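You operate a simulated robot arm through the tools that you are given. There is no shell and no other tool. Be economical: measure what you need, move in short steps, check, and stop when the job is done.

You run a simulated two-armed robot. Do the job below in one go: nothing can be reset, and whatever is moved stays where it is left.

Task
Put the redo bin on the top of the vice bench away on the top of the side bench. Put the small box that says "plugs" from the top of the vice bench on the shelf under the vice bench and the small box labelled "clips" on the steel deck of the green tester. Put the 17 steel sleeve from the top of the vice bench on the grate under the drum spout and the 15 steel sleeve on top of the blue-rimmed clear cup. Any order will do.

Only the result counts: the job must be done as asked and must still hold three seconds after the hand-in. Knocking over, shifting, dropping, spilling or breaking anything else fails it.

Robot
Two 7-joint arms with two-finger parallel grippers on one trunk, on a base that drives. Base frame: it is fixed to the floor where the robot stands at the start and does not move with it; the origin is under the middle of the robot, x ahead of it, y to its left, z up. Units: mm, degrees, N and s.
The left shoulder is at the start at [70, 163, 1270], the right one opposite. With the tool pointing down near the work surface each hand reaches from about 380 to 880 mm from the robot's upright axis, wherever it stands, measured 20 degrees to its own side. Places, roughly: grate under the drum spout (15x15 cm) [620, 1780, 620]; shelf under the vice bench [600, 500, 200]; steel deck of the green tester [600, 3900, 900]; top of the side bench [-2400, 300, 900]. Payload 3.43 kg a hand.
The tool frame of a hand sits at the grasp point between the pads (the TCP): z along the fingers, y along the line on which they close. The tips reach 34 mm beyond it. Largest opening 128 mm; finger width 24, thickness 12; the body of the gripper, 48 by 130 mm, starts 96 mm behind the TCP.
Orientation is told as [roll, pitch, yaw] about the base's x, y, z axes, in that order, counted from this pose: with the fingers straight down and closing along the base's y, the tool's x points along the base's -x, its y along +y and its z along -z.

Tools
- The arms move only by the tool send_rows. It takes "left_steps", "right_steps" or both (then of equal length, played together; a hand with none holds still); each is a list of rows, each an object of numbers (a shift or turn left out is 0, a gripper value left out holds the last): "dx", "dy", "dz": the shift along the base's x, y, z in mm; "ax", "ay", "az": the turn, a rotation vector about the base's x, y, z in degrees; "gripper": the opening in per cent of the stroke, from 0 (shut) to 100 (fully open). In form: [{"dx": .., "dy": .., "dz": .., "ax": .., "ay": .., "az": .., "gripper": ..}, ...]. A call has 1 to 10 rows; each row shifts and turns the commanded pose from where the row before left it. Rows are played at 5 a second. More than 50 mm and 8.6 degrees between two rows, or a gripper value outside its range, and nothing of the call is played. A pose out of reach is approached as far as the arm can. The call stops where the force on the tool passes 40 N (or 10 N more than at its start, if that is more) or the arm is blocked; 0.2 s more then pass. Each finger travels about 153 mm/s and halts on what it meets, pressing with about 39 N; the grip force reading is that of the motor and also rises with nothing between the fingers. The clock runs only during rows and for 0.2 s after the last one: add rows that do not move to give the fingers time. The reply holds the time, the measured pose of the TCP, the force on the tool along the base axes, the opening and the grip force, in the units named above and with some noise, with the torque about the TCP (base axes, N m) and any sound that the robot's microphone picked up, and new pictures: "show" is both (left out), scene, wrist or none (wrist: the cameras of the hands that moved).
- Cameras (640 x 400 px; columns grow to the right, rows downward): "scene" is now at [116.2, 35.9, 1473.8]; the picture's right is [0.47, -0.88, 0.00], its down [-0.70, -0.37, -0.60] and it looks along [0.53, 0.28, -0.80] (base axes); focal length 237 px, centre (320, 200). "left" rides on the left gripper at [76, 11, -160] in its tool frame; the picture's right is [-0.15, 0.99, 0.00], its down [-0.88, -0.13, -0.46] and it looks along [-0.45, -0.07, 0.89] (tool axes); focal length 234 px, centre (320, 200). "right" rides on the right gripper at [76, -11, -160] in its tool frame; the picture's right is [0.15, 0.99, 0.00], its down [-0.88, 0.13, -0.46] and it looks along [-0.45, 0.07, 0.89] (tool axes); focal length 234 px, centre (320, 200). There is no depth. A picture from a camera that has moved, and an enlarged one, comes with that camera's place and axes in the base frame and with its lens.
- raise_lower(by): slides the trunk up (or, below 0, down) by that many mm; the arms and the scene camera ride with it, the base frame stays. It gives what a move gives, with no picture.
- roll_base(legs): drives the robot by 1 to 6 legs, each [ahead, left, turn to the left] in mm, mm and degrees, along the robot's own axes; the way and the turn of a leg run together, so that a leg with both is an arc; at most 1500 mm and 180 degrees a leg. The arms and the cameras ride along, it lands a little off, and it stops where it bumps. It gives what a move gives, and a new picture of the scene camera.
- pan_tilt(pan, tilt): turns the head with the scene camera to pan (to the left, within 86 degrees either way) and tilt (down, from -29 to 69), counted from straight ahead of the robot. It gives what a move gives, and a new picture of the scene camera.
- close_up(camera, box): a new picture of the part [left, top, right, bottom] of that camera's present view, enlarged. The clock stands still meanwhile.
- close_job(): hands the job in; it is judged then, once.

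Work in short steps. Places have to be worked out from the pictures, the camera data and where the tool is seen: move nearer, look again, correct. Check each grasp and each placing, and mend what went wrong. You have 165 turns and 260 pictures in all, those below and enlarged ones among them. Open the grippers and draw the arms clear of the work before you hand the job in, unless the task says otherwise; then end with one line.

The tools are called after ">>>" by a JSON object that holds its "op" and its "data". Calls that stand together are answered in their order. send_rows: Moves the arms, as the interface text tells. Its arguments: {"type":"object","properties":{"left_steps":{"type":"array"},"right_steps":{"type":"array"},"show":{"type":"string","enum":["both","scene","wrist","none"]}},"required":[]} The other tools are called the same way: raise_lower (by) slides the trunk up or down; roll_base (legs) drives the base; pan_tilt (pan, tilt) turns the head that bears the scene camera; close_up (camera, box) takes an enlarged picture of a part of a camera's view; close_job () hands the job in.

At the start:

```text
t: 0.0
left_position: [376.0, 493.2, 1186.3]
left_orientation: [0.0, 0.0, 0.0]
left_wrist_force: [0.0, 0.1, -0.5]
left_moment: [0.03, 0.02, 0.04]
left_finger_gap: 128.0
left_grip_force: 0.1
right_position: [672.1, 40.6, 1186.7]
right_orientation: [0.0, 0.0, -0.1]
right_wrist_force: [-0.3, 0.5, 0.8]
right_moment: [-0.01, 0.02, -0.01]
right_finger_gap: 127.8
right_grip_force: 0.0
trunk travel left (down, up): [-750.0, 190.0]
robot x, y, heading: [0.3, -2.6, -0.3]
head pan, tilt: [28.0, 52.8]
```

scene: 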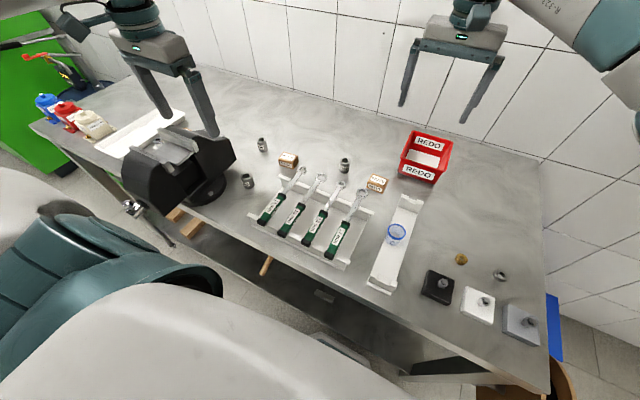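
right: 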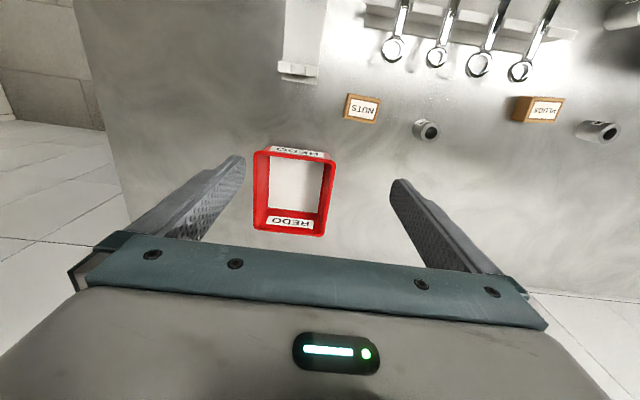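
left: 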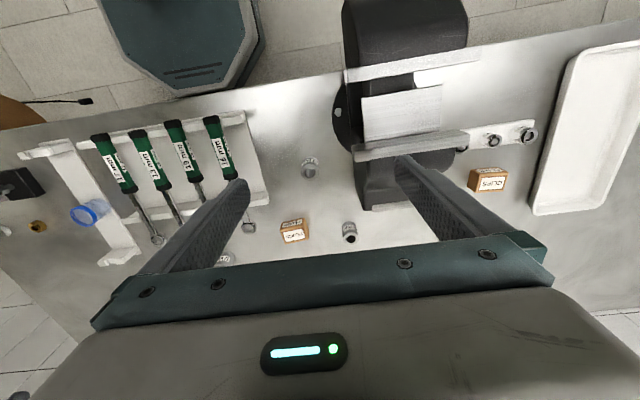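

I'll take enlarged views to identify the boxes and sleeves by their labels.

>>> {"op": "close_up", "data": {"camera": "scene", "box": [220, 120, 420, 245]}}

>>> {"op": "close_up", "data": {"camera": "left", "box": [200, 100, 560, 325]}}

>>> {"op": "close_up", "data": {"camera": "right", "box": [320, 70, 640, 270]}}

```text
3.20 times, centred on (320, 182) of scene
camera zoom: at [116.2, 35.9, 1473.8], right [0.47, -0.88, 0.0], down [-0.7, -0.37, -0.6], along [0.53, 0.28, -0.8], focal length 759 px, centre (320, 256)
```

zoom: 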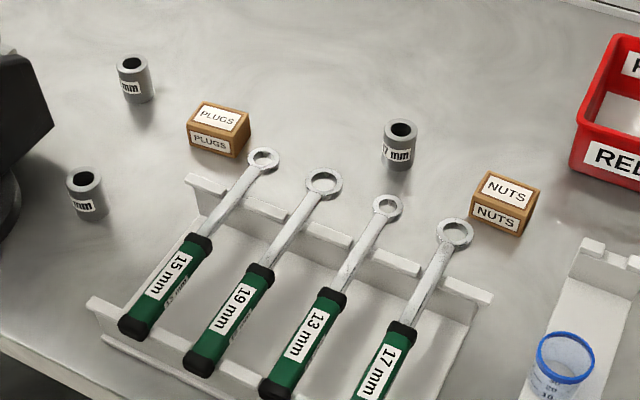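

```text
1.78 times, centred on (380, 212) of left
camera zoom: at [299.3, 502.8, 1346.9], right [0.15, 0.99, 0.0], down [0.88, -0.13, 0.46], along [0.45, -0.07, -0.89], focal length 416 px, centre (213, 178)
```

zoom: 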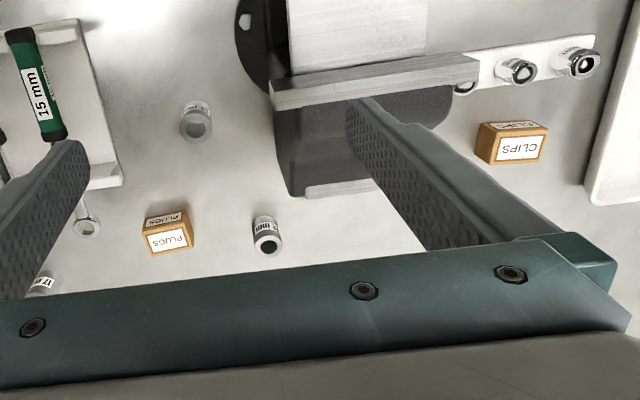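

```text
2.00 times, centred on (480, 170) of right
camera zoom: at [595.7, 30.4, 1345.7], right [-0.15, 0.99, 0.0], down [0.88, 0.13, 0.46], along [0.45, 0.07, -0.89], focal length 468 px, centre (0, 260)
```

zoom: 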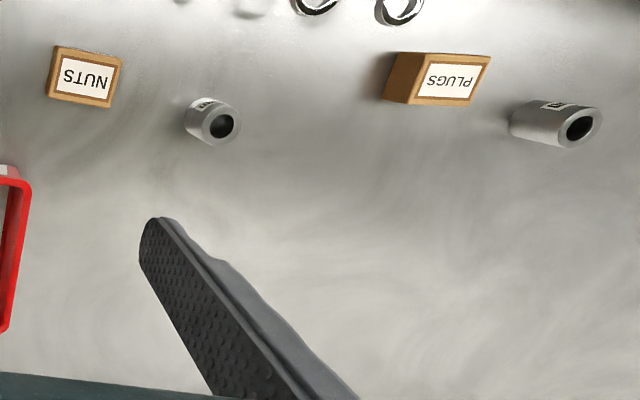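

Three sleeves: one reads "17 mm"; I need the other two labels.

>>> {"op": "close_up", "data": {"camera": "scene", "box": [235, 130, 283, 160]}}

>>> {"op": "close_up", "data": {"camera": "scene", "box": [225, 165, 273, 195]}}

>>> {"op": "close_up", "data": {"camera": "scene", "box": [320, 148, 368, 178]}}

>>> {"op": "close_up", "data": {"camera": "left", "box": [285, 140, 381, 260]}}

```text
13.33 times, centred on (259, 145) of scene
camera zoom: at [116.2, 35.9, 1473.8], right [0.47, -0.88, 0.0], down [-0.7, -0.37, -0.6], along [0.53, 0.28, -0.8], focal length 3164 px, centre (1133, 933)
```

zoom: 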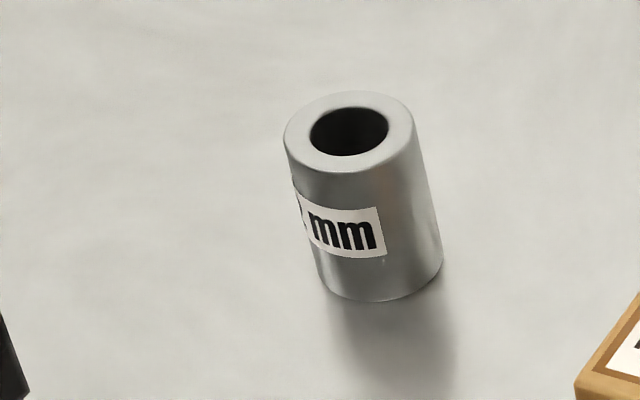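

```text
13.33 times, centred on (249, 180) of scene
camera zoom: at [116.2, 35.9, 1473.8], right [0.47, -0.88, 0.0], down [-0.7, -0.37, -0.6], along [0.53, 0.28, -0.8], focal length 3164 px, centre (1267, 467)
```

zoom: 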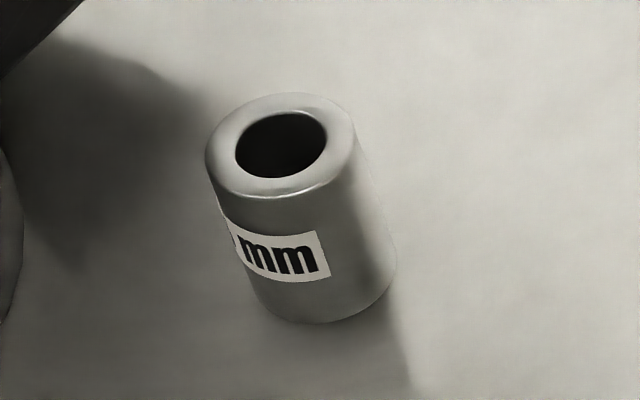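

```text
13.33 times, centred on (344, 163) of scene
camera zoom: at [116.2, 35.9, 1473.8], right [0.47, -0.88, 0.0], down [-0.7, -0.37, -0.6], along [0.53, 0.28, -0.8], focal length 3164 px, centre (0, 693)
```

zoom: 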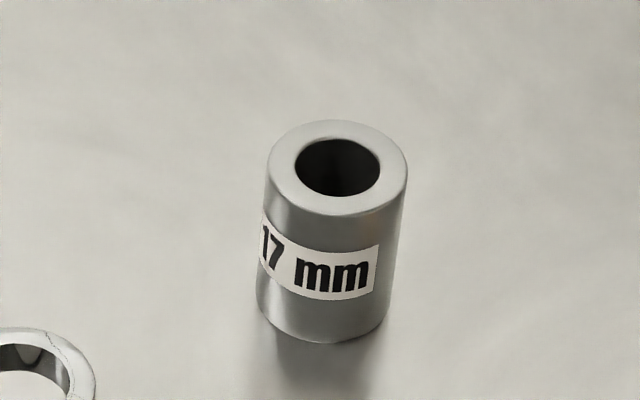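

```text
3.33 times, centred on (333, 200) of left
camera zoom: at [299.3, 502.8, 1346.9], right [0.15, 0.99, 0.0], down [0.88, -0.13, 0.46], along [0.45, -0.07, -0.89], focal length 781 px, centre (277, 200)
```

zoom: 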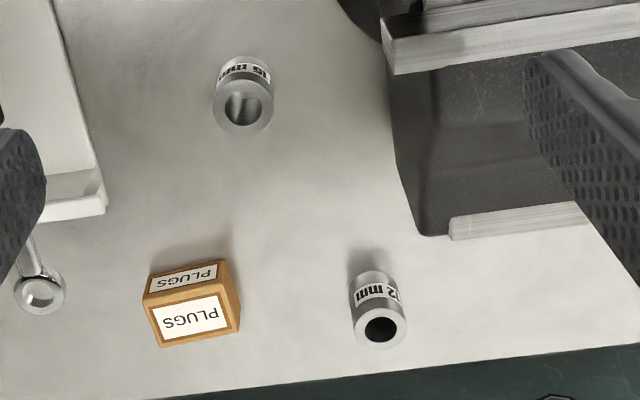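

The rear one looks like "12/22 mm"; check the near one next to the vice more closely.

>>> {"op": "close_up", "data": {"camera": "left", "box": [298, 150, 330, 170]}}

>>> {"op": "close_up", "data": {"camera": "left", "box": [334, 218, 366, 238]}}

>>> {"op": "pan_tilt", "data": {"pan": 60, "tilt": 35}}

```text
16.00 times, centred on (314, 160) of left
camera zoom: at [299.3, 502.8, 1346.9], right [0.15, 0.99, 0.0], down [0.88, -0.13, 0.46], along [0.45, -0.07, -0.89], focal length 3747 px, centre (416, 840)
```

zoom: 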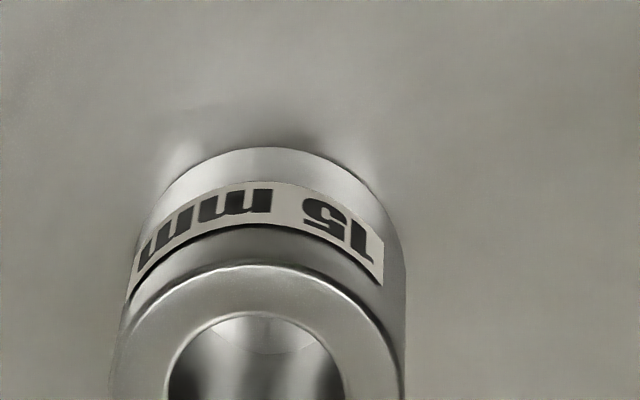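

```text
16.00 times, centred on (350, 228) of left
camera zoom: at [299.3, 502.8, 1346.9], right [0.15, 0.99, 0.0], down [0.88, -0.13, 0.46], along [0.45, -0.07, -0.89], focal length 3747 px, centre (-160, -248)
```

zoom: 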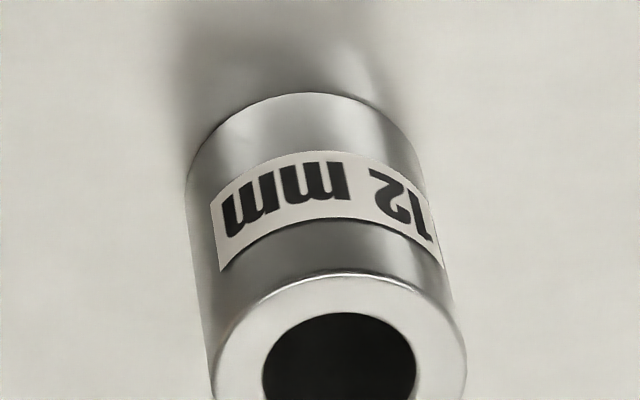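

```text
t: 1.0
left_position: [375.8, 493.2, 1188.4]
left_orientation: [0.0, 0.0, 0.0]
left_wrist_force: [-0.6, 0.1, -0.2]
left_moment: [-0.02, 0.02, 0.0]
left_finger_gap: 128.0
left_grip_force: 0.0
right_position: [671.8, 40.1, 1186.1]
right_orientation: [0.0, 0.0, 0.0]
right_wrist_force: [-1.3, -0.8, -0.1]
right_moment: [0.0, -0.02, -0.03]
right_finger_gap: 128.0
right_grip_force: 0.0
trunk travel left (down, up): [-750.0, 190.0]
robot x, y, heading: [2.2, 1.6, 0.2]
head pan, tilt: [60.0, 35.0]
camera scene: at [94.7, 77.2, 1499.2], right [0.87, -0.5, 0.0], down [-0.29, -0.5, -0.82], along [0.41, 0.71, -0.57], focal length 237 px, centre (320, 200)
```

scene: 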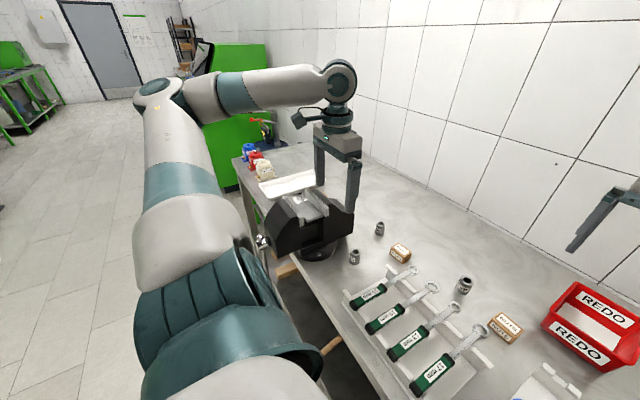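

Identified: 15 is the near sleeve beside the vice, 17 beside NUTS, 12 is a decoy. Next I look at the cup and the front of the bench.

>>> {"op": "pan_tilt", "data": {"pan": 5, "tilt": 55}}

>>> {"op": "close_up", "data": {"camera": "left", "box": [40, 180, 168, 260]}}

>>> {"op": "close_up", "data": {"camera": "right", "box": [220, 120, 380, 250]}}

```text
t: 2.2
left_position: [376.8, 492.5, 1186.7]
left_orientation: [0.0, -0.1, 0.0]
left_wrist_force: [0.1, -0.5, -0.9]
left_moment: [-0.01, 0.02, 0.06]
left_finger_gap: 128.0
left_grip_force: 0.0
right_position: [671.6, 40.3, 1186.4]
right_orientation: [0.0, 0.0, 0.0]
right_wrist_force: [0.4, -0.7, 0.1]
right_moment: [-0.01, 0.0, -0.01]
right_finger_gap: 127.7
right_grip_force: 0.1
trunk travel left (down, up): [-750.0, 190.0]
robot x, y, heading: [-1.1, -0.1, -0.1]
head pan, tilt: [5.0, 55.0]
camera scene: at [122.5, 7.4, 1471.1], right [0.09, -1.0, 0.0], down [-0.82, -0.07, -0.57], along [0.57, 0.05, -0.82], focal length 237 px, centre (320, 200)
```

scene: 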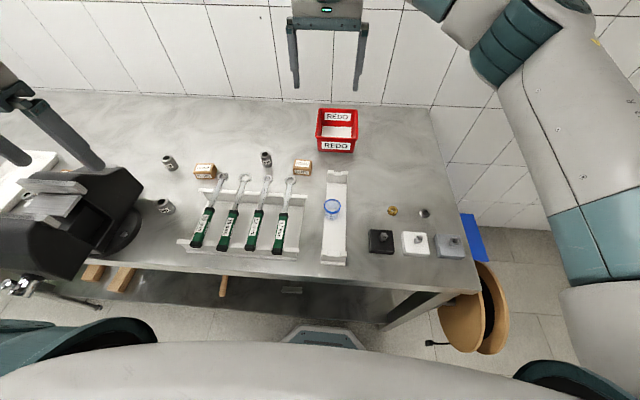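

```text
5.00 times, centred on (104, 220) of left
camera zoom: at [299.4, 502.9, 1346.9], right [0.15, 0.99, 0.0], down [0.88, -0.13, 0.46], along [0.45, -0.07, -0.89], focal length 1171 px, centre (1400, 100)
```

zoom: 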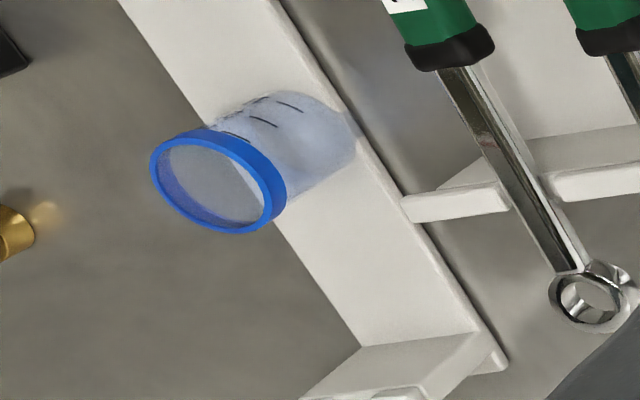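

```text
3.08 times, centred on (300, 185) of right
camera zoom: at [595.7, 30.4, 1345.7], right [-0.15, 0.99, 0.0], down [0.88, 0.13, 0.46], along [0.45, 0.07, -0.89], focal length 720 px, centre (382, 246)
```

zoom: 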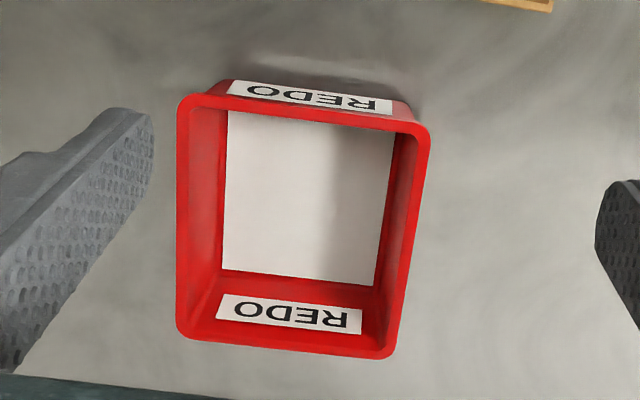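

The cup stands on the white tray near (460, 5). I bring the right hand over it to measure rim size and whether it has a lid.

>>> {"op": "send_rows", "data": {"right_steps": [{"dx": -45, "dy": -6, "dz": -10}, {"dx": -45, "dy": -6, "dz": -10}, {"dx": -45, "dy": -6, "dz": -10}, {"dx": -45, "dy": -6, "dz": -10}, {"dx": -45, "dy": -6, "dz": -10}, {"dx": 0}], "show": "wrist"}}

>>> {"op": "close_up", "data": {"camera": "right", "box": [200, 20, 440, 170]}}

>>> {"op": "close_up", "data": {"camera": "scene", "box": [292, 180, 372, 230]}}

```text
t: 3.6
left_position: [375.8, 493.3, 1186.6]
left_orientation: [0.0, 0.0, 0.0]
left_wrist_force: [0.6, -0.5, 1.2]
left_moment: [0.0, 0.01, -0.02]
left_finger_gap: 127.9
left_grip_force: 0.1
right_position: [448.3, 9.4, 1134.7]
right_orientation: [0.1, 0.0, 0.0]
right_wrist_force: [0.6, -0.7, 0.2]
right_moment: [-0.01, 0.04, 0.0]
right_finger_gap: 127.9
right_grip_force: 0.0
trunk travel left (down, up): [-750.0, 190.0]
robot x, y, heading: [0.2, -0.8, 0.3]
head pan, tilt: [5.0, 55.0]
camera right: at [370.9, -1.5, 1294.3], right [-0.15, 0.99, 0.0], down [0.88, 0.13, 0.46], along [0.45, 0.07, -0.89], focal length 234 px, centre (320, 200)
```

right: 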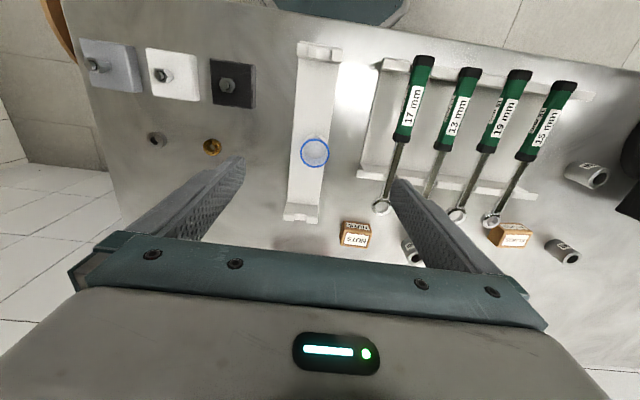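

```text
2.67 times, centred on (320, 95) of right
camera zoom: at [370.9, -1.5, 1294.3], right [-0.15, 0.99, 0.0], down [0.88, 0.13, 0.46], along [0.45, 0.07, -0.89], focal length 624 px, centre (320, 480)
```

zoom: 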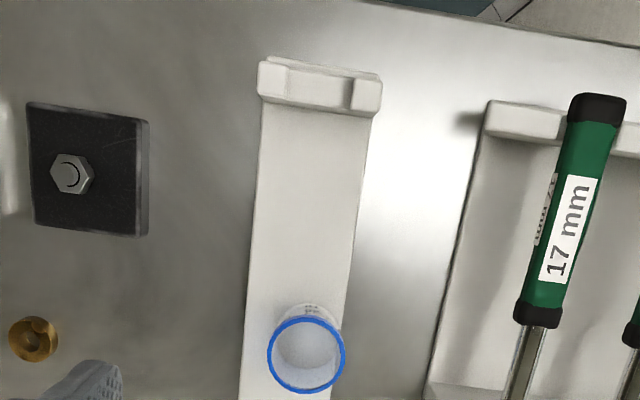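

```text
8.00 times, centred on (332, 205) of scene
camera zoom: at [122.9, 7.6, 1471.0], right [0.09, -1.0, 0.0], down [-0.82, -0.07, -0.57], along [0.57, 0.05, -0.82], focal length 1898 px, centre (224, 160)
```

zoom: 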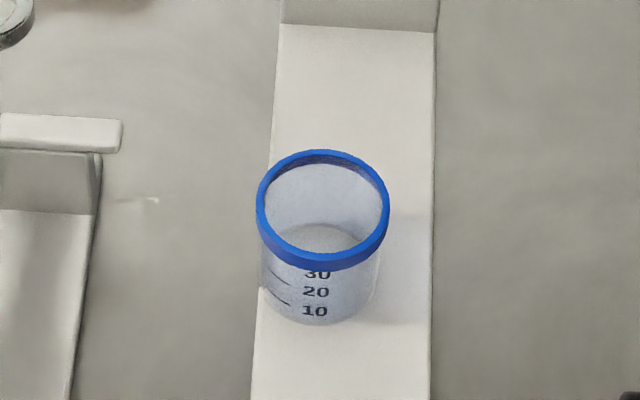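

Cup rim works out at about (465, 6, 956), 44 mm outer and about 38 mm inner, open on top; the 15 sleeve is at about (441, 461), top 945. I bring the left hand over it for a closer measurement.

>>> {"op": "send_rows", "data": {"left_steps": [{"dx": 22, "dy": -11, "dz": -40, "gripper": 60}, {"dx": 22, "dy": -11, "dz": -40}, {"dx": 22, "dy": -11, "dz": -40}, {"dx": 0}], "show": "wrist"}}

>>> {"op": "close_up", "data": {"camera": "left", "box": [240, 90, 400, 190]}}

```text
t: 4.6
left_position: [442.0, 457.5, 1066.9]
left_orientation: [0.0, -0.1, 0.0]
left_wrist_force: [-0.4, 0.8, -0.4]
left_moment: [0.0, 0.0, 0.0]
left_finger_gap: 76.9
left_grip_force: 0.1
right_position: [446.6, 9.1, 1134.5]
right_orientation: [-0.1, 0.0, 0.0]
right_wrist_force: [0.2, -0.6, 0.2]
right_moment: [0.01, -0.03, -0.01]
right_finger_gap: 127.9
right_grip_force: 0.0
trunk travel left (down, up): [-750.0, 190.0]
robot x, y, heading: [-1.2, 1.5, 0.1]
head pan, tilt: [5.0, 55.0]
camera left: at [364.7, 467.5, 1227.6], right [0.15, 0.99, 0.0], down [0.88, -0.13, 0.46], along [0.45, -0.07, -0.89], focal length 234 px, centre (320, 200)
```

left: 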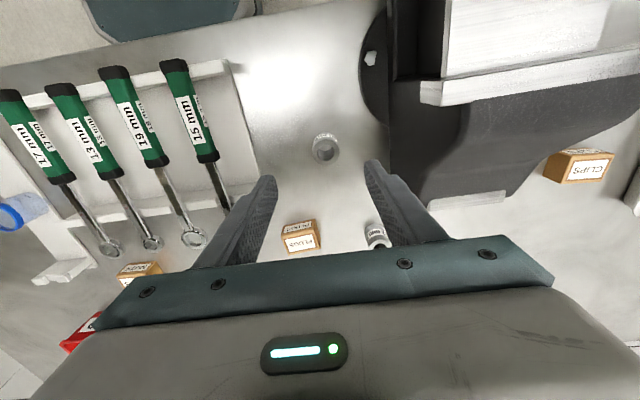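

```text
4.00 times, centred on (320, 140) of left
camera zoom: at [364.7, 467.5, 1227.6], right [0.15, 0.99, 0.0], down [0.88, -0.13, 0.46], along [0.45, -0.07, -0.89], focal length 937 px, centre (320, 440)
```

zoom: 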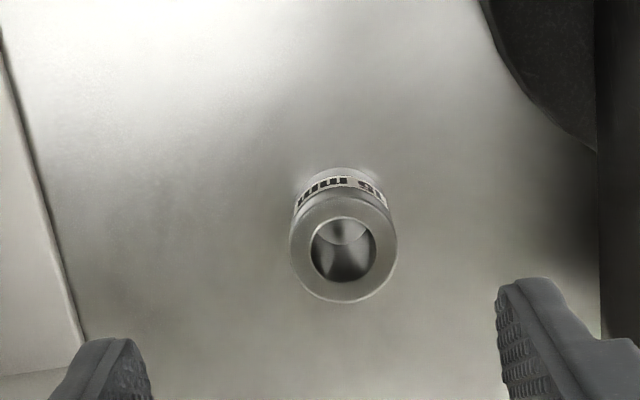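

The sleeve is about 33 mm wide and 45 tall at (443, 462). I lower the left hand and grip it high (TCP about 938).

>>> {"op": "send_rows", "data": {"left_steps": [{"dx": 1, "dy": 4.5, "dz": -40}, {"dz": -40}, {"dz": -30}, {"dz": -18}, {"dx": 0}, {"gripper": 0}, {"dx": 0}, {"dx": 0}], "show": "wrist"}}

```text
t: 6.4
left_position: [442.4, 465.3, 939.7]
left_orientation: [0.0, 0.1, 0.1]
left_wrist_force: [0.0, 0.9, 0.9]
left_moment: [0.04, 0.0, -0.01]
left_finger_gap: 32.9
left_grip_force: 39.0
right_position: [448.2, 8.7, 1136.0]
right_orientation: [0.0, 0.0, 0.0]
right_wrist_force: [-0.2, -0.3, 0.0]
right_moment: [-0.03, 0.02, 0.01]
right_finger_gap: 128.1
right_grip_force: 0.0
trunk travel left (down, up): [-750.0, 190.0]
robot x, y, heading: [-1.1, -0.5, -0.1]
head pan, tilt: [5.0, 55.0]
camera left: at [365.4, 475.1, 1099.8], right [0.15, 0.99, 0.0], down [0.88, -0.13, 0.46], along [0.45, -0.07, -0.89], focal length 234 px, centre (320, 200)
```

left: 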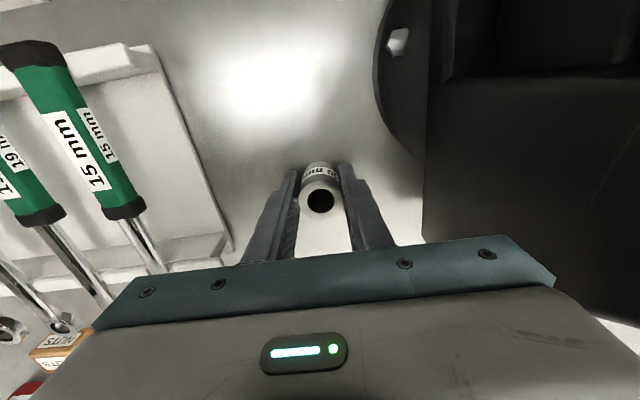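

Gripped (33 mm). Before moving I check the cup rim in high zoom to see what sort of support it offers.

>>> {"op": "close_up", "data": {"camera": "scene", "box": [316, 193, 348, 225]}}

>>> {"op": "close_up", "data": {"camera": "right", "box": [296, 130, 336, 175]}}

```text
12.50 times, centred on (332, 209) of scene
camera zoom: at [122.4, 7.2, 1471.1], right [0.09, -1.0, 0.0], down [-0.82, -0.07, -0.57], along [0.57, 0.05, -0.82], focal length 2966 px, centre (170, 88)
```

zoom: 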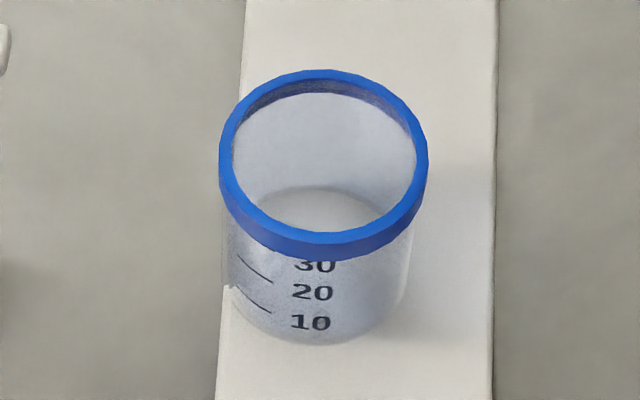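

```text
8.89 times, centred on (316, 152) of right
camera zoom: at [370.7, -1.6, 1294.5], right [-0.15, 0.99, 0.0], down [0.88, 0.13, 0.46], along [0.45, 0.07, -0.89], focal length 2082 px, centre (356, 622)
```

zoom: 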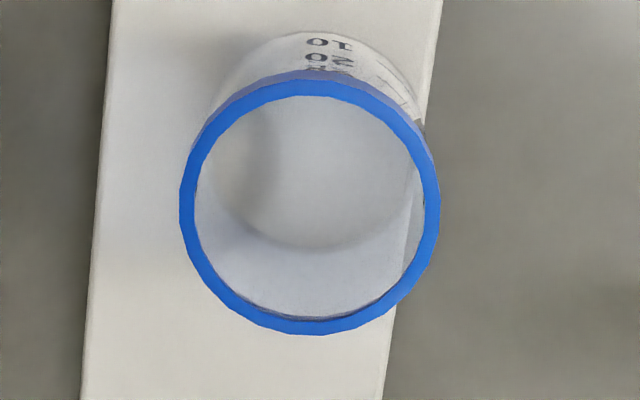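

The rim is a flat annulus, 43 outer and 38 inner, and the sleeve is about 45 long: it must be laid across on its side. I lift it clear and back the base off to give room for turning the hand.

>>> {"op": "send_rows", "data": {"left_steps": [{"dz": 15}, {"dz": 45}, {"dz": 45}, {"dz": 50}, {"dz": 50}, {"dz": 50}], "show": "none"}}

>>> {"op": "roll_base", "data": {"legs": [[-220, 0, 0], [0, -150, 0]]}}

```text
t: 7.8
left_position: [442.3, 464.7, 1194.0]
left_orientation: [0.0, -0.1, 0.0]
left_wrist_force: [-0.2, 0.2, -1.0]
left_moment: [-0.01, 0.01, -0.01]
left_finger_gap: 32.7
left_grip_force: 39.4
right_position: [445.8, 7.7, 1135.5]
right_orientation: [0.0, 0.1, 0.0]
right_wrist_force: [-0.2, -0.7, -0.5]
right_moment: [-0.01, -0.04, -0.03]
right_finger_gap: 128.0
right_grip_force: 0.2
trunk travel left (down, up): [-750.0, 190.0]
robot x, y, heading: [0.4, 0.5, -0.0]
head pan, tilt: [5.0, 55.0]
```

```text
t: 10.5
left_position: [220.5, 317.0, 1190.3]
left_orientation: [-0.1, 0.1, 0.0]
left_wrist_force: [0.4, 0.8, -2.5]
left_moment: [-0.04, 0.01, -0.02]
left_finger_gap: 32.7
left_grip_force: 39.6
right_position: [223.1, -137.9, 1134.8]
right_orientation: [-0.1, -0.1, 0.0]
right_wrist_force: [-0.6, 0.0, 0.4]
right_moment: [-0.01, 0.0, 0.01]
right_finger_gap: 128.0
right_grip_force: 0.0
trunk travel left (down, up): [-750.0, 190.0]
robot x, y, heading: [-220.6, -147.0, -0.1]
head pan, tilt: [5.0, 55.0]
camera scene: at [-100.9, -139.3, 1470.9], right [0.09, -1.0, 0.0], down [-0.82, -0.07, -0.57], along [0.57, 0.05, -0.82], focal length 237 px, centre (320, 200)
```

scene: 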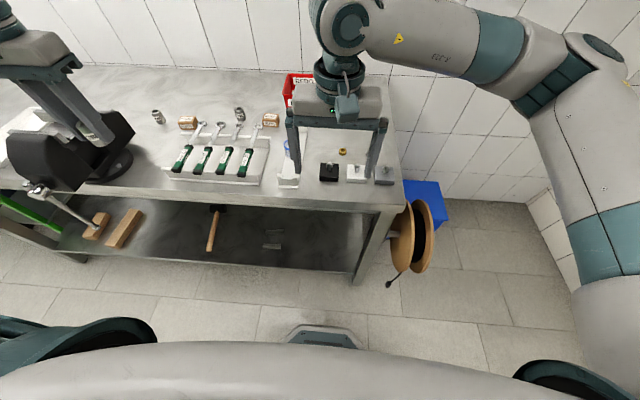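

The shelf is visible from here. I yaw the left hand in free air to bring its camera side uppermost later.

>>> {"op": "send_rows", "data": {"left_steps": [{"dx": 15, "az": 8.5}, {"dx": 15, "az": 8.5}, {"dx": 15, "az": 8.5}, {"dx": 15, "az": 8.5}, {"dx": 15, "az": 8.5}, {"dx": 15, "az": 8.5}, {"dx": 15, "az": 8.5}, {"dx": 15, "az": 8.5}, {"dx": 15, "az": 8.5}, {"dx": 15, "az": 8.5}], "show": "none"}}

>>> {"op": "send_rows", "data": {"left_steps": [{"az": 8.5}, {"az": 8.5}, {"az": 8.5}, {"az": 8.5}, {"az": 8.5}, {"az": 8.5}, {"az": 8.5}, {"az": 8.5}, {"az": 8.5}, {"az": 8.5}], "show": "none"}}

```text
t: 12.7
left_position: [371.1, 313.9, 1190.0]
left_orientation: [0.0, 0.0, 85.1]
left_wrist_force: [-0.2, -0.8, -2.3]
left_moment: [0.01, 0.0, -0.02]
left_finger_gap: 32.8
left_grip_force: 38.7
right_position: [223.1, -139.2, 1134.2]
right_orientation: [0.0, 0.1, 0.1]
right_wrist_force: [0.5, 0.9, 0.4]
right_moment: [0.01, 0.01, -0.02]
right_finger_gap: 127.9
right_grip_force: 0.1
trunk travel left (down, up): [-750.0, 190.0]
robot x, y, heading: [-225.0, -151.7, -0.3]
head pan, tilt: [5.0, 55.0]
```

```text
t: 14.9
left_position: [371.6, 324.5, 1192.5]
left_orientation: [0.4, 0.2, 169.9]
left_wrist_force: [-0.3, -0.9, -1.7]
left_moment: [0.03, 0.02, -0.01]
left_finger_gap: 32.6
left_grip_force: 38.3
left hand out of reach, approached as far as the arm can: row 10
right_position: [223.0, -141.0, 1136.0]
right_orientation: [0.0, 0.0, 0.1]
right_wrist_force: [0.9, -0.4, 0.2]
right_moment: [0.0, 0.02, 0.04]
right_finger_gap: 128.1
right_grip_force: 0.1
trunk travel left (down, up): [-750.0, 190.0]
robot x, y, heading: [-222.6, -149.6, -0.2]
head pan, tilt: [5.0, 55.0]
```

Yaw is at its limit at about 170°, so I go back to 160° and tilt the fingers up to horizontal, pointing 20° to the right of ahead.

>>> {"op": "send_rows", "data": {"left_steps": [{"az": -8}, {"az": -2, "ax": -2.2, "ay": -6}, {"ax": -2.87, "ay": -7.89}, {"ax": -2.87, "ay": -7.89}, {"ax": -2.87, "ay": -7.89}, {"ax": -2.87, "ay": -7.89}, {"ax": -2.87, "ay": -7.89}, {"ax": -2.87, "ay": -7.89}, {"ax": -2.87, "ay": -7.89}, {"ax": -2.87, "ay": -7.89}], "show": "scene"}}

```text
t: 17.1
left_position: [370.9, 328.2, 1192.3]
left_orientation: [0.5, 73.8, 160.3]
left_wrist_force: [0.0, 1.2, -2.3]
left_moment: [0.01, 0.02, -0.01]
left_finger_gap: 32.7
left_grip_force: 39.4
right_position: [223.1, -138.5, 1136.2]
right_orientation: [-0.1, 0.0, 0.0]
right_wrist_force: [-0.2, 0.3, 0.7]
right_moment: [-0.08, 0.04, 0.02]
right_finger_gap: 127.9
right_grip_force: 0.1
trunk travel left (down, up): [-750.0, 190.0]
robot x, y, heading: [-224.4, -150.0, 0.1]
head pan, tilt: [5.0, 55.0]
camera scene: at [-101.8, -139.1, 1471.1], right [0.09, -1.0, 0.0], down [-0.82, -0.07, -0.57], along [0.57, 0.05, -0.82], focal length 237 px, centre (320, 200)
```

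scene: 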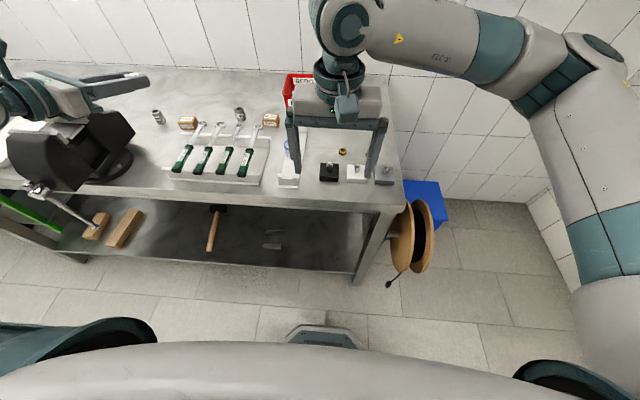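

Works well. I finish the tilt to 90° and move the right hand aside.

>>> {"op": "send_rows", "data": {"left_steps": [{"ax": -2.77, "ay": -7.6}, {"ax": -2.77, "ay": -7.6}, {"dx": 5, "dy": -45, "dz": -10}, {"dx": 5, "dy": -45, "dz": -10}, {"dx": 5, "dy": -45, "dz": -10}, {"dx": 5, "dy": -45, "dz": -10}, {"dx": 5, "dy": -45, "dz": -10}, {"dx": 5, "dy": -45, "dz": -10}], "right_steps": [{"dy": -40}, {"dy": -40}, {"dy": -40}, {"dy": -40}, {"dy": -40}, {"dy": 0}, {"dy": 0}, {"dy": 0}], "show": "both"}}

```text
t: 18.9
left_position: [402.7, 54.7, 1132.8]
left_orientation: [-9.6, 89.7, 150.4]
left_wrist_force: [0.2, -0.8, -1.5]
left_moment: [0.0, 0.02, -0.01]
left_finger_gap: 32.8
left_grip_force: 39.2
right_position: [222.3, -340.7, 1133.2]
right_orientation: [0.2, 0.0, -0.1]
right_wrist_force: [-0.1, -0.4, 0.6]
right_moment: [0.03, 0.04, -0.02]
right_finger_gap: 128.1
right_grip_force: 0.0
trunk travel left (down, up): [-750.0, 190.0]
robot x, y, heading: [-227.8, -147.9, 0.3]
head pan, tilt: [5.0, 55.0]
camera scene: at [-99.8, -143.9, 1471.0], right [0.09, -1.0, 0.0], down [-0.82, -0.07, -0.57], along [0.57, 0.05, -0.82], focal length 237 px, centre (320, 200)
camera right: at [146.1, -351.1, 1293.2], right [-0.15, 0.99, 0.0], down [0.88, 0.13, 0.45], along [0.45, 0.07, -0.89], focal length 234 px, centre (320, 200)
camera left: at [248.6, 96.3, 1210.3], right [-0.34, -0.93, -0.15], down [-0.39, 0.28, -0.88], along [0.86, -0.24, -0.46], focal length 234 px, centre (320, 200)
```

scene: 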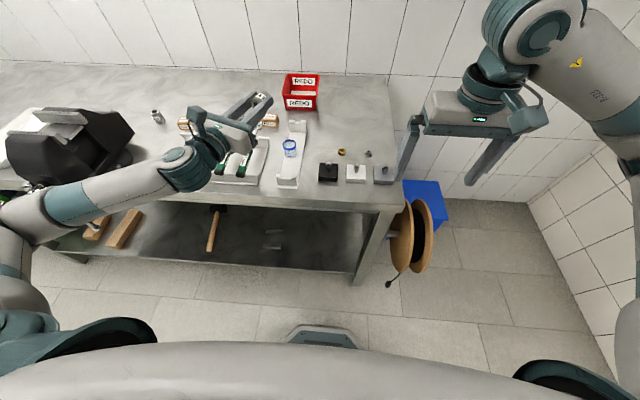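
right: 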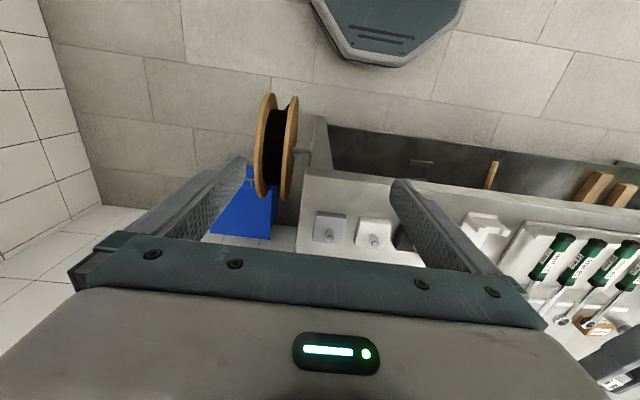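
left: 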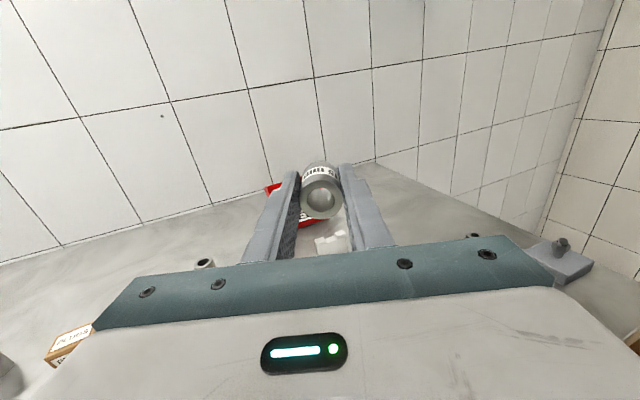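

Reads well: hand horizontal, wrist clear in front of the bench. I move above the cup, at about z 1025.

>>> {"op": "send_rows", "data": {"left_steps": [{"dx": 16, "dy": -14, "dz": -20}, {"dx": 16, "dy": -14, "dz": -30}, {"dx": 15, "dy": -15, "dz": -30}, {"dz": -28}, {"dx": 0}], "show": "none"}}

>>> {"op": "close_up", "data": {"camera": "scene", "box": [250, 120, 330, 170]}}

>>> {"op": "close_up", "data": {"camera": "left", "box": [240, 120, 400, 270]}}

```text
t: 20.1
left_position: [448.9, 11.3, 1026.4]
left_orientation: [7.7, 89.7, 167.6]
left_wrist_force: [0.1, -0.5, -1.8]
left_moment: [0.03, 0.02, 0.0]
left_finger_gap: 32.9
left_grip_force: 39.1
right_position: [221.8, -338.4, 1134.0]
right_orientation: [0.1, 0.0, 0.1]
right_wrist_force: [0.4, -0.1, 0.3]
right_moment: [0.0, 0.01, -0.01]
right_finger_gap: 128.0
right_grip_force: 0.0
trunk travel left (down, up): [-750.0, 190.0]
robot x, y, heading: [-222.6, -147.7, -0.2]
head pan, tilt: [5.0, 55.0]
```

```text
8.00 times, centred on (290, 145) of scene
camera zoom: at [-101.4, -142.0, 1471.0], right [0.09, -1.0, 0.0], down [-0.82, -0.07, -0.57], along [0.57, 0.05, -0.82], focal length 1898 px, centre (560, 640)
```

zoom: 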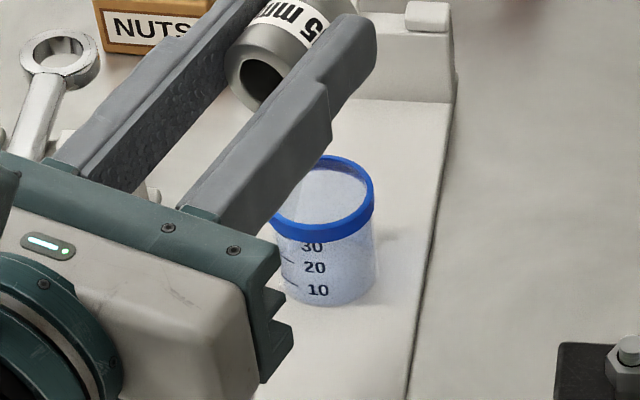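

```text
2.67 times, centred on (320, 195) of left
camera zoom: at [294.4, 55.0, 1103.1], right [-0.34, -0.93, -0.15], down [-0.39, 0.28, -0.88], along [0.86, -0.24, -0.46], focal length 624 px, centre (320, 213)
```

zoom: 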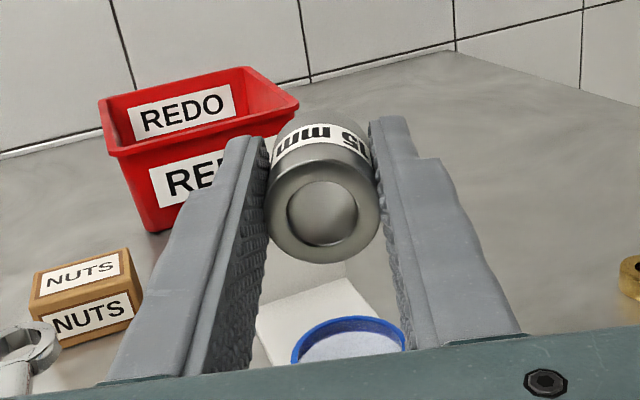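

Lateral alignment matches within about 1 mm. I lower to just above the rim and compare the overhang at both ends.

>>> {"op": "send_rows", "data": {"left_steps": [{"dz": -20}, {"dz": -19}, {"dx": 0}], "show": "none"}}

>>> {"op": "close_up", "data": {"camera": "scene", "box": [266, 128, 314, 158]}}

>>> {"op": "close_up", "data": {"camera": "left", "box": [270, 150, 370, 250]}}

```text
t: 20.9
left_position: [447.6, 12.1, 986.4]
left_orientation: [6.3, 89.7, 166.2]
left_wrist_force: [0.3, -0.7, -1.7]
left_moment: [0.0, 0.04, -0.01]
left_finger_gap: 32.8
left_grip_force: 38.8
right_position: [220.6, -339.3, 1135.2]
right_orientation: [0.1, 0.0, 0.0]
right_wrist_force: [0.0, -0.6, -0.3]
right_moment: [0.0, -0.02, 0.0]
right_finger_gap: 128.3
right_grip_force: 0.1
trunk travel left (down, up): [-750.0, 190.0]
robot x, y, heading: [-228.6, -150.1, -0.3]
head pan, tilt: [5.0, 55.0]
```

```text
13.33 times, centred on (290, 143) of scene
camera zoom: at [-101.3, -141.9, 1471.0], right [0.09, -1.0, 0.0], down [-0.82, -0.07, -0.57], along [0.57, 0.05, -0.82], focal length 3164 px, centre (720, 960)
```

zoom: 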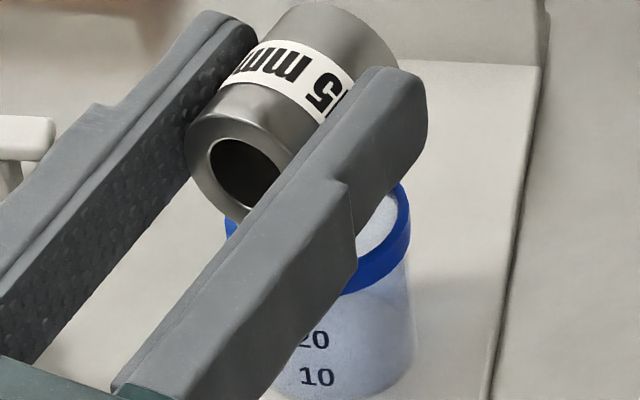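

```text
4.00 times, centred on (320, 200) of left
camera zoom: at [294.3, 55.3, 1062.7], right [-0.34, -0.93, -0.15], down [-0.39, 0.28, -0.88], along [0.86, -0.24, -0.45], focal length 937 px, centre (320, 200)
```

zoom: 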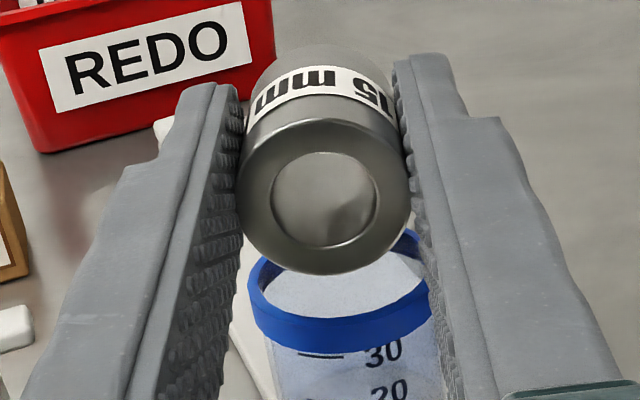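

Slight lateral offset of about 2 mm; I correct that and lower gently towards contact.

>>> {"op": "send_rows", "data": {"left_steps": [{"dx": -0.7, "dy": -1.9}, {"dz": -6}, {"dz": -4}, {"dz": -1}, {"dx": 0}], "show": "none"}}

>>> {"op": "close_up", "data": {"camera": "scene", "box": [266, 128, 314, 158]}}

>>> {"op": "close_up", "data": {"camera": "left", "box": [270, 150, 370, 250]}}

```text
t: 22.1
left_position: [448.1, 9.0, 979.5]
left_orientation: [-106.6, 89.8, 53.2]
left_wrist_force: [11.4, -1.4, 29.3]
left_moment: [3.23, 3.07, -1.15]
left_finger_gap: 33.0
left_grip_force: 39.1
right_position: [219.1, -340.4, 1135.3]
right_orientation: [0.1, 0.1, 0.0]
right_wrist_force: [-0.2, -0.3, 0.6]
right_moment: [0.0, 0.02, -0.02]
right_finger_gap: 128.1
right_grip_force: 0.0
trunk travel left (down, up): [-750.0, 190.0]
robot x, y, heading: [-222.4, -148.2, -0.1]
head pan, tilt: [5.0, 55.0]
```

```text
13.33 times, centred on (290, 143) of scene
camera zoom: at [-102.7, -143.6, 1471.5], right [0.09, -1.0, 0.0], down [-0.82, -0.07, -0.57], along [0.57, 0.05, -0.82], focal length 3164 px, centre (720, 960)
```

zoom: 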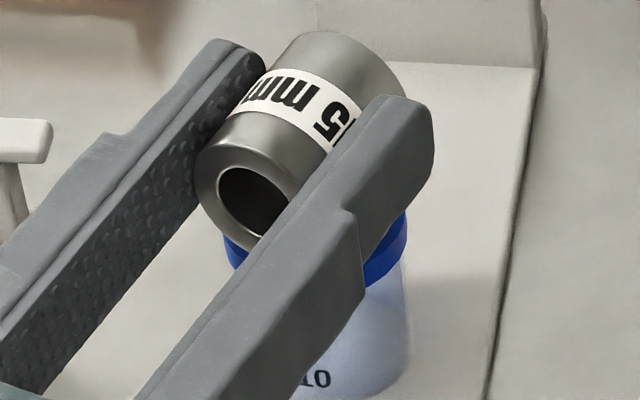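

```text
4.00 times, centred on (320, 200) of left
camera zoom: at [293.1, 53.0, 1054.8], right [-0.34, -0.93, -0.15], down [-0.38, 0.28, -0.88], along [0.86, -0.24, -0.45], focal length 937 px, centre (320, 200)
```

zoom: 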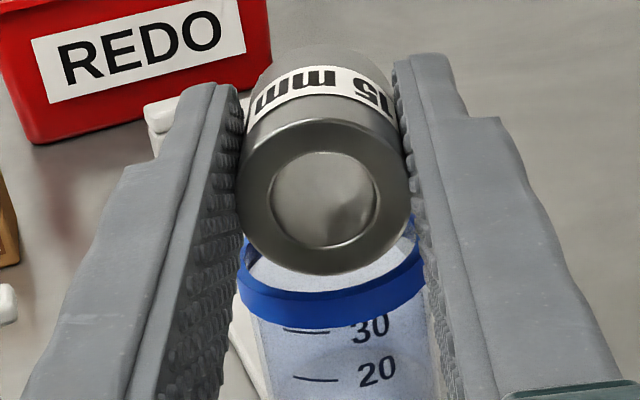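

The force torque points to contact at about (343, 119): the gripper body's corner on the 17 wrench handle, not the cup. I lift and swing the hand to point more straight ahead.

>>> {"op": "send_rows", "data": {"left_steps": [{"dz": 20}, {"dz": 20}, {"dz": 20}, {"dx": 2, "dy": -1, "az": 6}, {"dx": 1, "dy": -2, "az": 6}, {"dx": 0}], "show": "scene"}}

>>> {"op": "close_up", "data": {"camera": "scene", "box": [170, 100, 330, 200]}}

```text
t: 23.5
left_position: [449.4, 7.2, 1036.0]
left_orientation: [17.4, 89.6, -170.7]
left_wrist_force: [0.0, 0.0, -2.0]
left_moment: [0.01, 0.02, 0.01]
left_finger_gap: 32.7
left_grip_force: 38.7
right_position: [222.9, -337.4, 1134.4]
right_orientation: [0.0, 0.0, -0.1]
right_wrist_force: [-0.4, 0.6, -0.3]
right_moment: [0.0, 0.02, 0.02]
right_finger_gap: 128.1
right_grip_force: 0.2
trunk travel left (down, up): [-750.0, 190.0]
robot x, y, heading: [-225.2, -149.2, -0.1]
head pan, tilt: [5.0, 55.0]
camera scene: at [-101.2, -141.0, 1471.0], right [0.09, -1.0, 0.0], down [-0.82, -0.07, -0.57], along [0.57, 0.05, -0.82], focal length 237 px, centre (320, 200)
```

scene: 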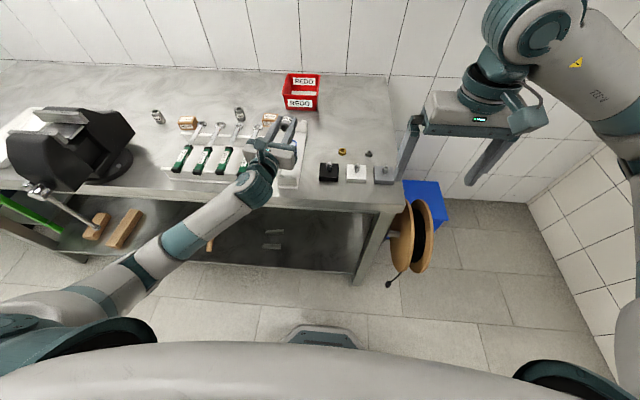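

```text
4.00 times, centred on (250, 150) of scene
camera zoom: at [-101.2, -141.0, 1471.0], right [0.09, -1.0, 0.0], down [-0.82, -0.07, -0.57], along [0.57, 0.05, -0.82], focal length 949 px, centre (600, 400)
```

zoom: 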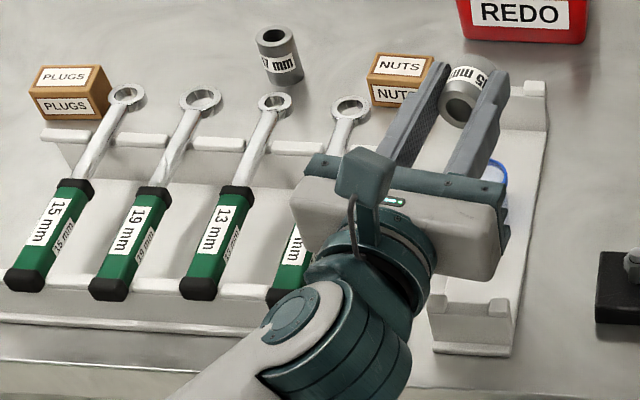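

Azimuth is now about -8°, body corner clear of the handle (right side at y≈115). I lower again to just above the rim and check.

>>> {"op": "send_rows", "data": {"left_steps": [{"dx": -1.5, "dz": -20}, {"dz": -20}, {"dz": -12}, {"dx": 0}], "show": "none"}}

>>> {"op": "close_up", "data": {"camera": "scene", "box": [266, 128, 314, 158]}}

>>> {"op": "close_up", "data": {"camera": "left", "box": [270, 150, 370, 250]}}

```text
t: 24.6
left_position: [447.4, 5.5, 992.2]
left_orientation: [175.7, 89.3, -12.6]
left_wrist_force: [-6.9, -1.7, 14.6]
left_moment: [0.15, 2.14, 0.15]
left_finger_gap: 32.7
left_grip_force: 39.3
right_position: [220.6, -338.0, 1135.0]
right_orientation: [0.0, -0.2, 0.0]
right_wrist_force: [0.3, -1.0, -0.1]
right_moment: [-0.02, 0.02, -0.03]
right_finger_gap: 127.7
right_grip_force: 0.0
trunk travel left (down, up): [-750.0, 190.0]
robot x, y, heading: [-223.6, -146.1, -0.1]
head pan, tilt: [5.0, 55.0]
stopped in row 4 (left hand): the force on the tool passed its limit (the readings are from after the stop); the commanded pose is now the measured one
```

```text
13.33 times, centred on (290, 143) of scene
camera zoom: at [-103.8, -142.1, 1471.0], right [0.09, -1.0, 0.0], down [-0.82, -0.07, -0.57], along [0.57, 0.05, -0.82], focal length 3164 px, centre (720, 960)
```

zoom: 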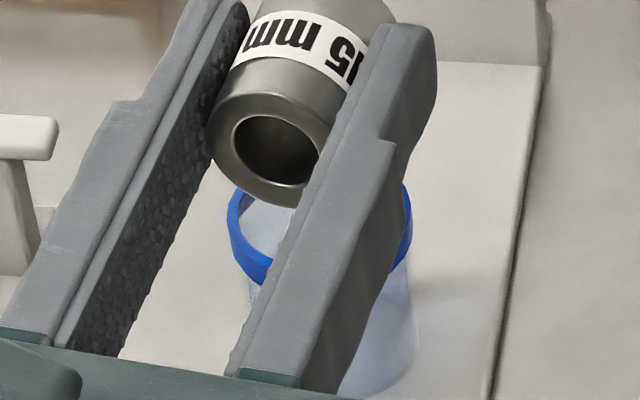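

```text
4.00 times, centred on (320, 200) of left
camera zoom: at [287.4, 16.6, 1067.0], right [-0.14, -0.98, -0.15], down [-0.42, 0.19, -0.89], along [0.9, -0.06, -0.44], focal length 937 px, centre (320, 200)
```

zoom: 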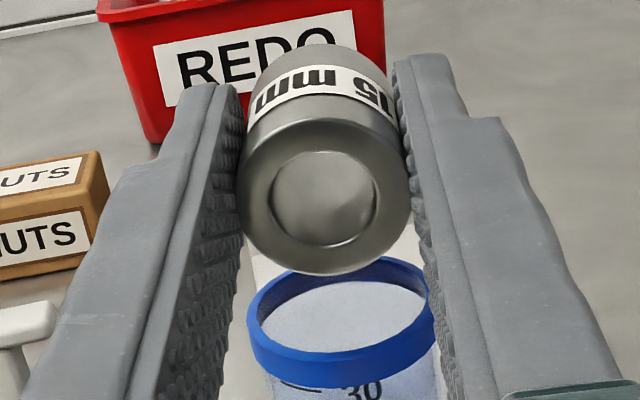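

Contact again at about x 310: wrist underside on the tray's front lug; level hand is too low there. I'll set the sleeve back on free bench and regrip it with the hand leaned 20°, so that the hand slopes upward when the sleeve is level.

>>> {"op": "send_rows", "data": {"left_steps": [{"dz": 20}, {"dz": 45, "dx": 10}, {"dz": 45, "dx": -10}, {"dz": 45, "az": -6}, {"dz": 30, "dx": -20}, {"ax": 2.0, "ay": 8.15}, {"ax": 2.0, "ay": 8.15}, {"ax": 2.0, "ay": 8.15}, {"ax": 2.0, "ay": 8.15}, {"ax": 2.0, "ay": 8.15}], "show": "none"}}

>>> {"op": "send_rows", "data": {"left_steps": [{"dy": 40, "ax": 2.0, "ay": 8.15}, {"dy": 40, "ax": 2.0, "ay": 8.15}, {"dy": 40, "ax": 2.0, "ay": 8.15}, {"dy": 40, "ax": 2.0, "ay": 8.15}, {"dy": 40, "ax": 2.0, "ay": 8.15}, {"dy": 40, "ax": 1.46, "ay": 5.8}], "show": "wrist"}}

```text
t: 26.8
left_position: [434.7, 6.8, 1173.6]
left_orientation: [172.4, 89.7, -21.6]
left_wrist_force: [-0.4, -0.2, -1.7]
left_moment: [0.04, 0.03, 0.0]
left_finger_gap: 32.4
left_grip_force: 39.2
left hand out of reach, approached as far as the arm can: row 6, 7, 8, 9, 10
right_position: [219.4, -339.0, 1135.0]
right_orientation: [0.0, 0.0, 0.0]
right_wrist_force: [-0.3, 0.2, 0.1]
right_moment: [0.01, 0.01, -0.01]
right_finger_gap: 128.1
right_grip_force: 0.1
trunk travel left (down, up): [-750.0, 190.0]
robot x, y, heading: [-224.6, -149.3, 0.1]
head pan, tilt: [5.0, 55.0]
```

```text
t: 28.4
left_position: [408.5, -23.3, 1127.6]
left_orientation: [59.7, 74.8, -140.1]
left_wrist_force: [0.1, 0.7, -1.6]
left_moment: [0.02, 0.03, -0.06]
left_finger_gap: 33.0
left_grip_force: 38.9
left hand out of reach, approached as far as the arm can: row 1, 2, 3, 4, 5, 6
right_position: [218.9, -336.4, 1136.1]
right_orientation: [-0.1, -0.1, 0.0]
right_wrist_force: [-0.1, 0.7, 0.3]
right_moment: [-0.05, 0.0, 0.0]
right_finger_gap: 128.0
right_grip_force: 0.1
trunk travel left (down, up): [-750.0, 190.0]
robot x, y, heading: [-222.9, -149.8, 0.4]
head pan, tilt: [5.0, 55.0]
stopped in row 6 (left hand): the arm was blocked; the commanded pose is now the measured one
camera left: at [270.9, 33.2, 1224.5], right [-0.34, -0.94, 0.08], down [-0.56, 0.13, -0.82], along [0.76, -0.33, -0.57], focal length 234 px, centre (320, 200)
```

left: 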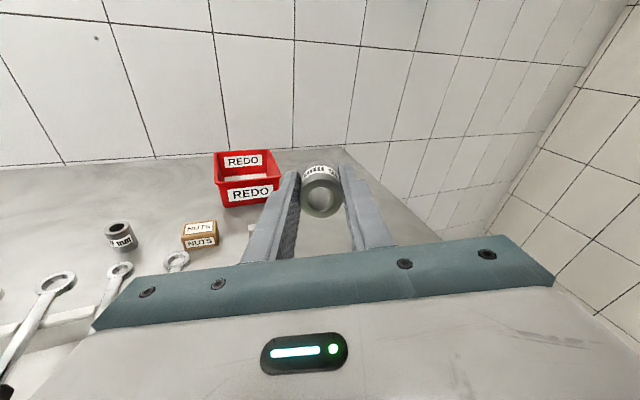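

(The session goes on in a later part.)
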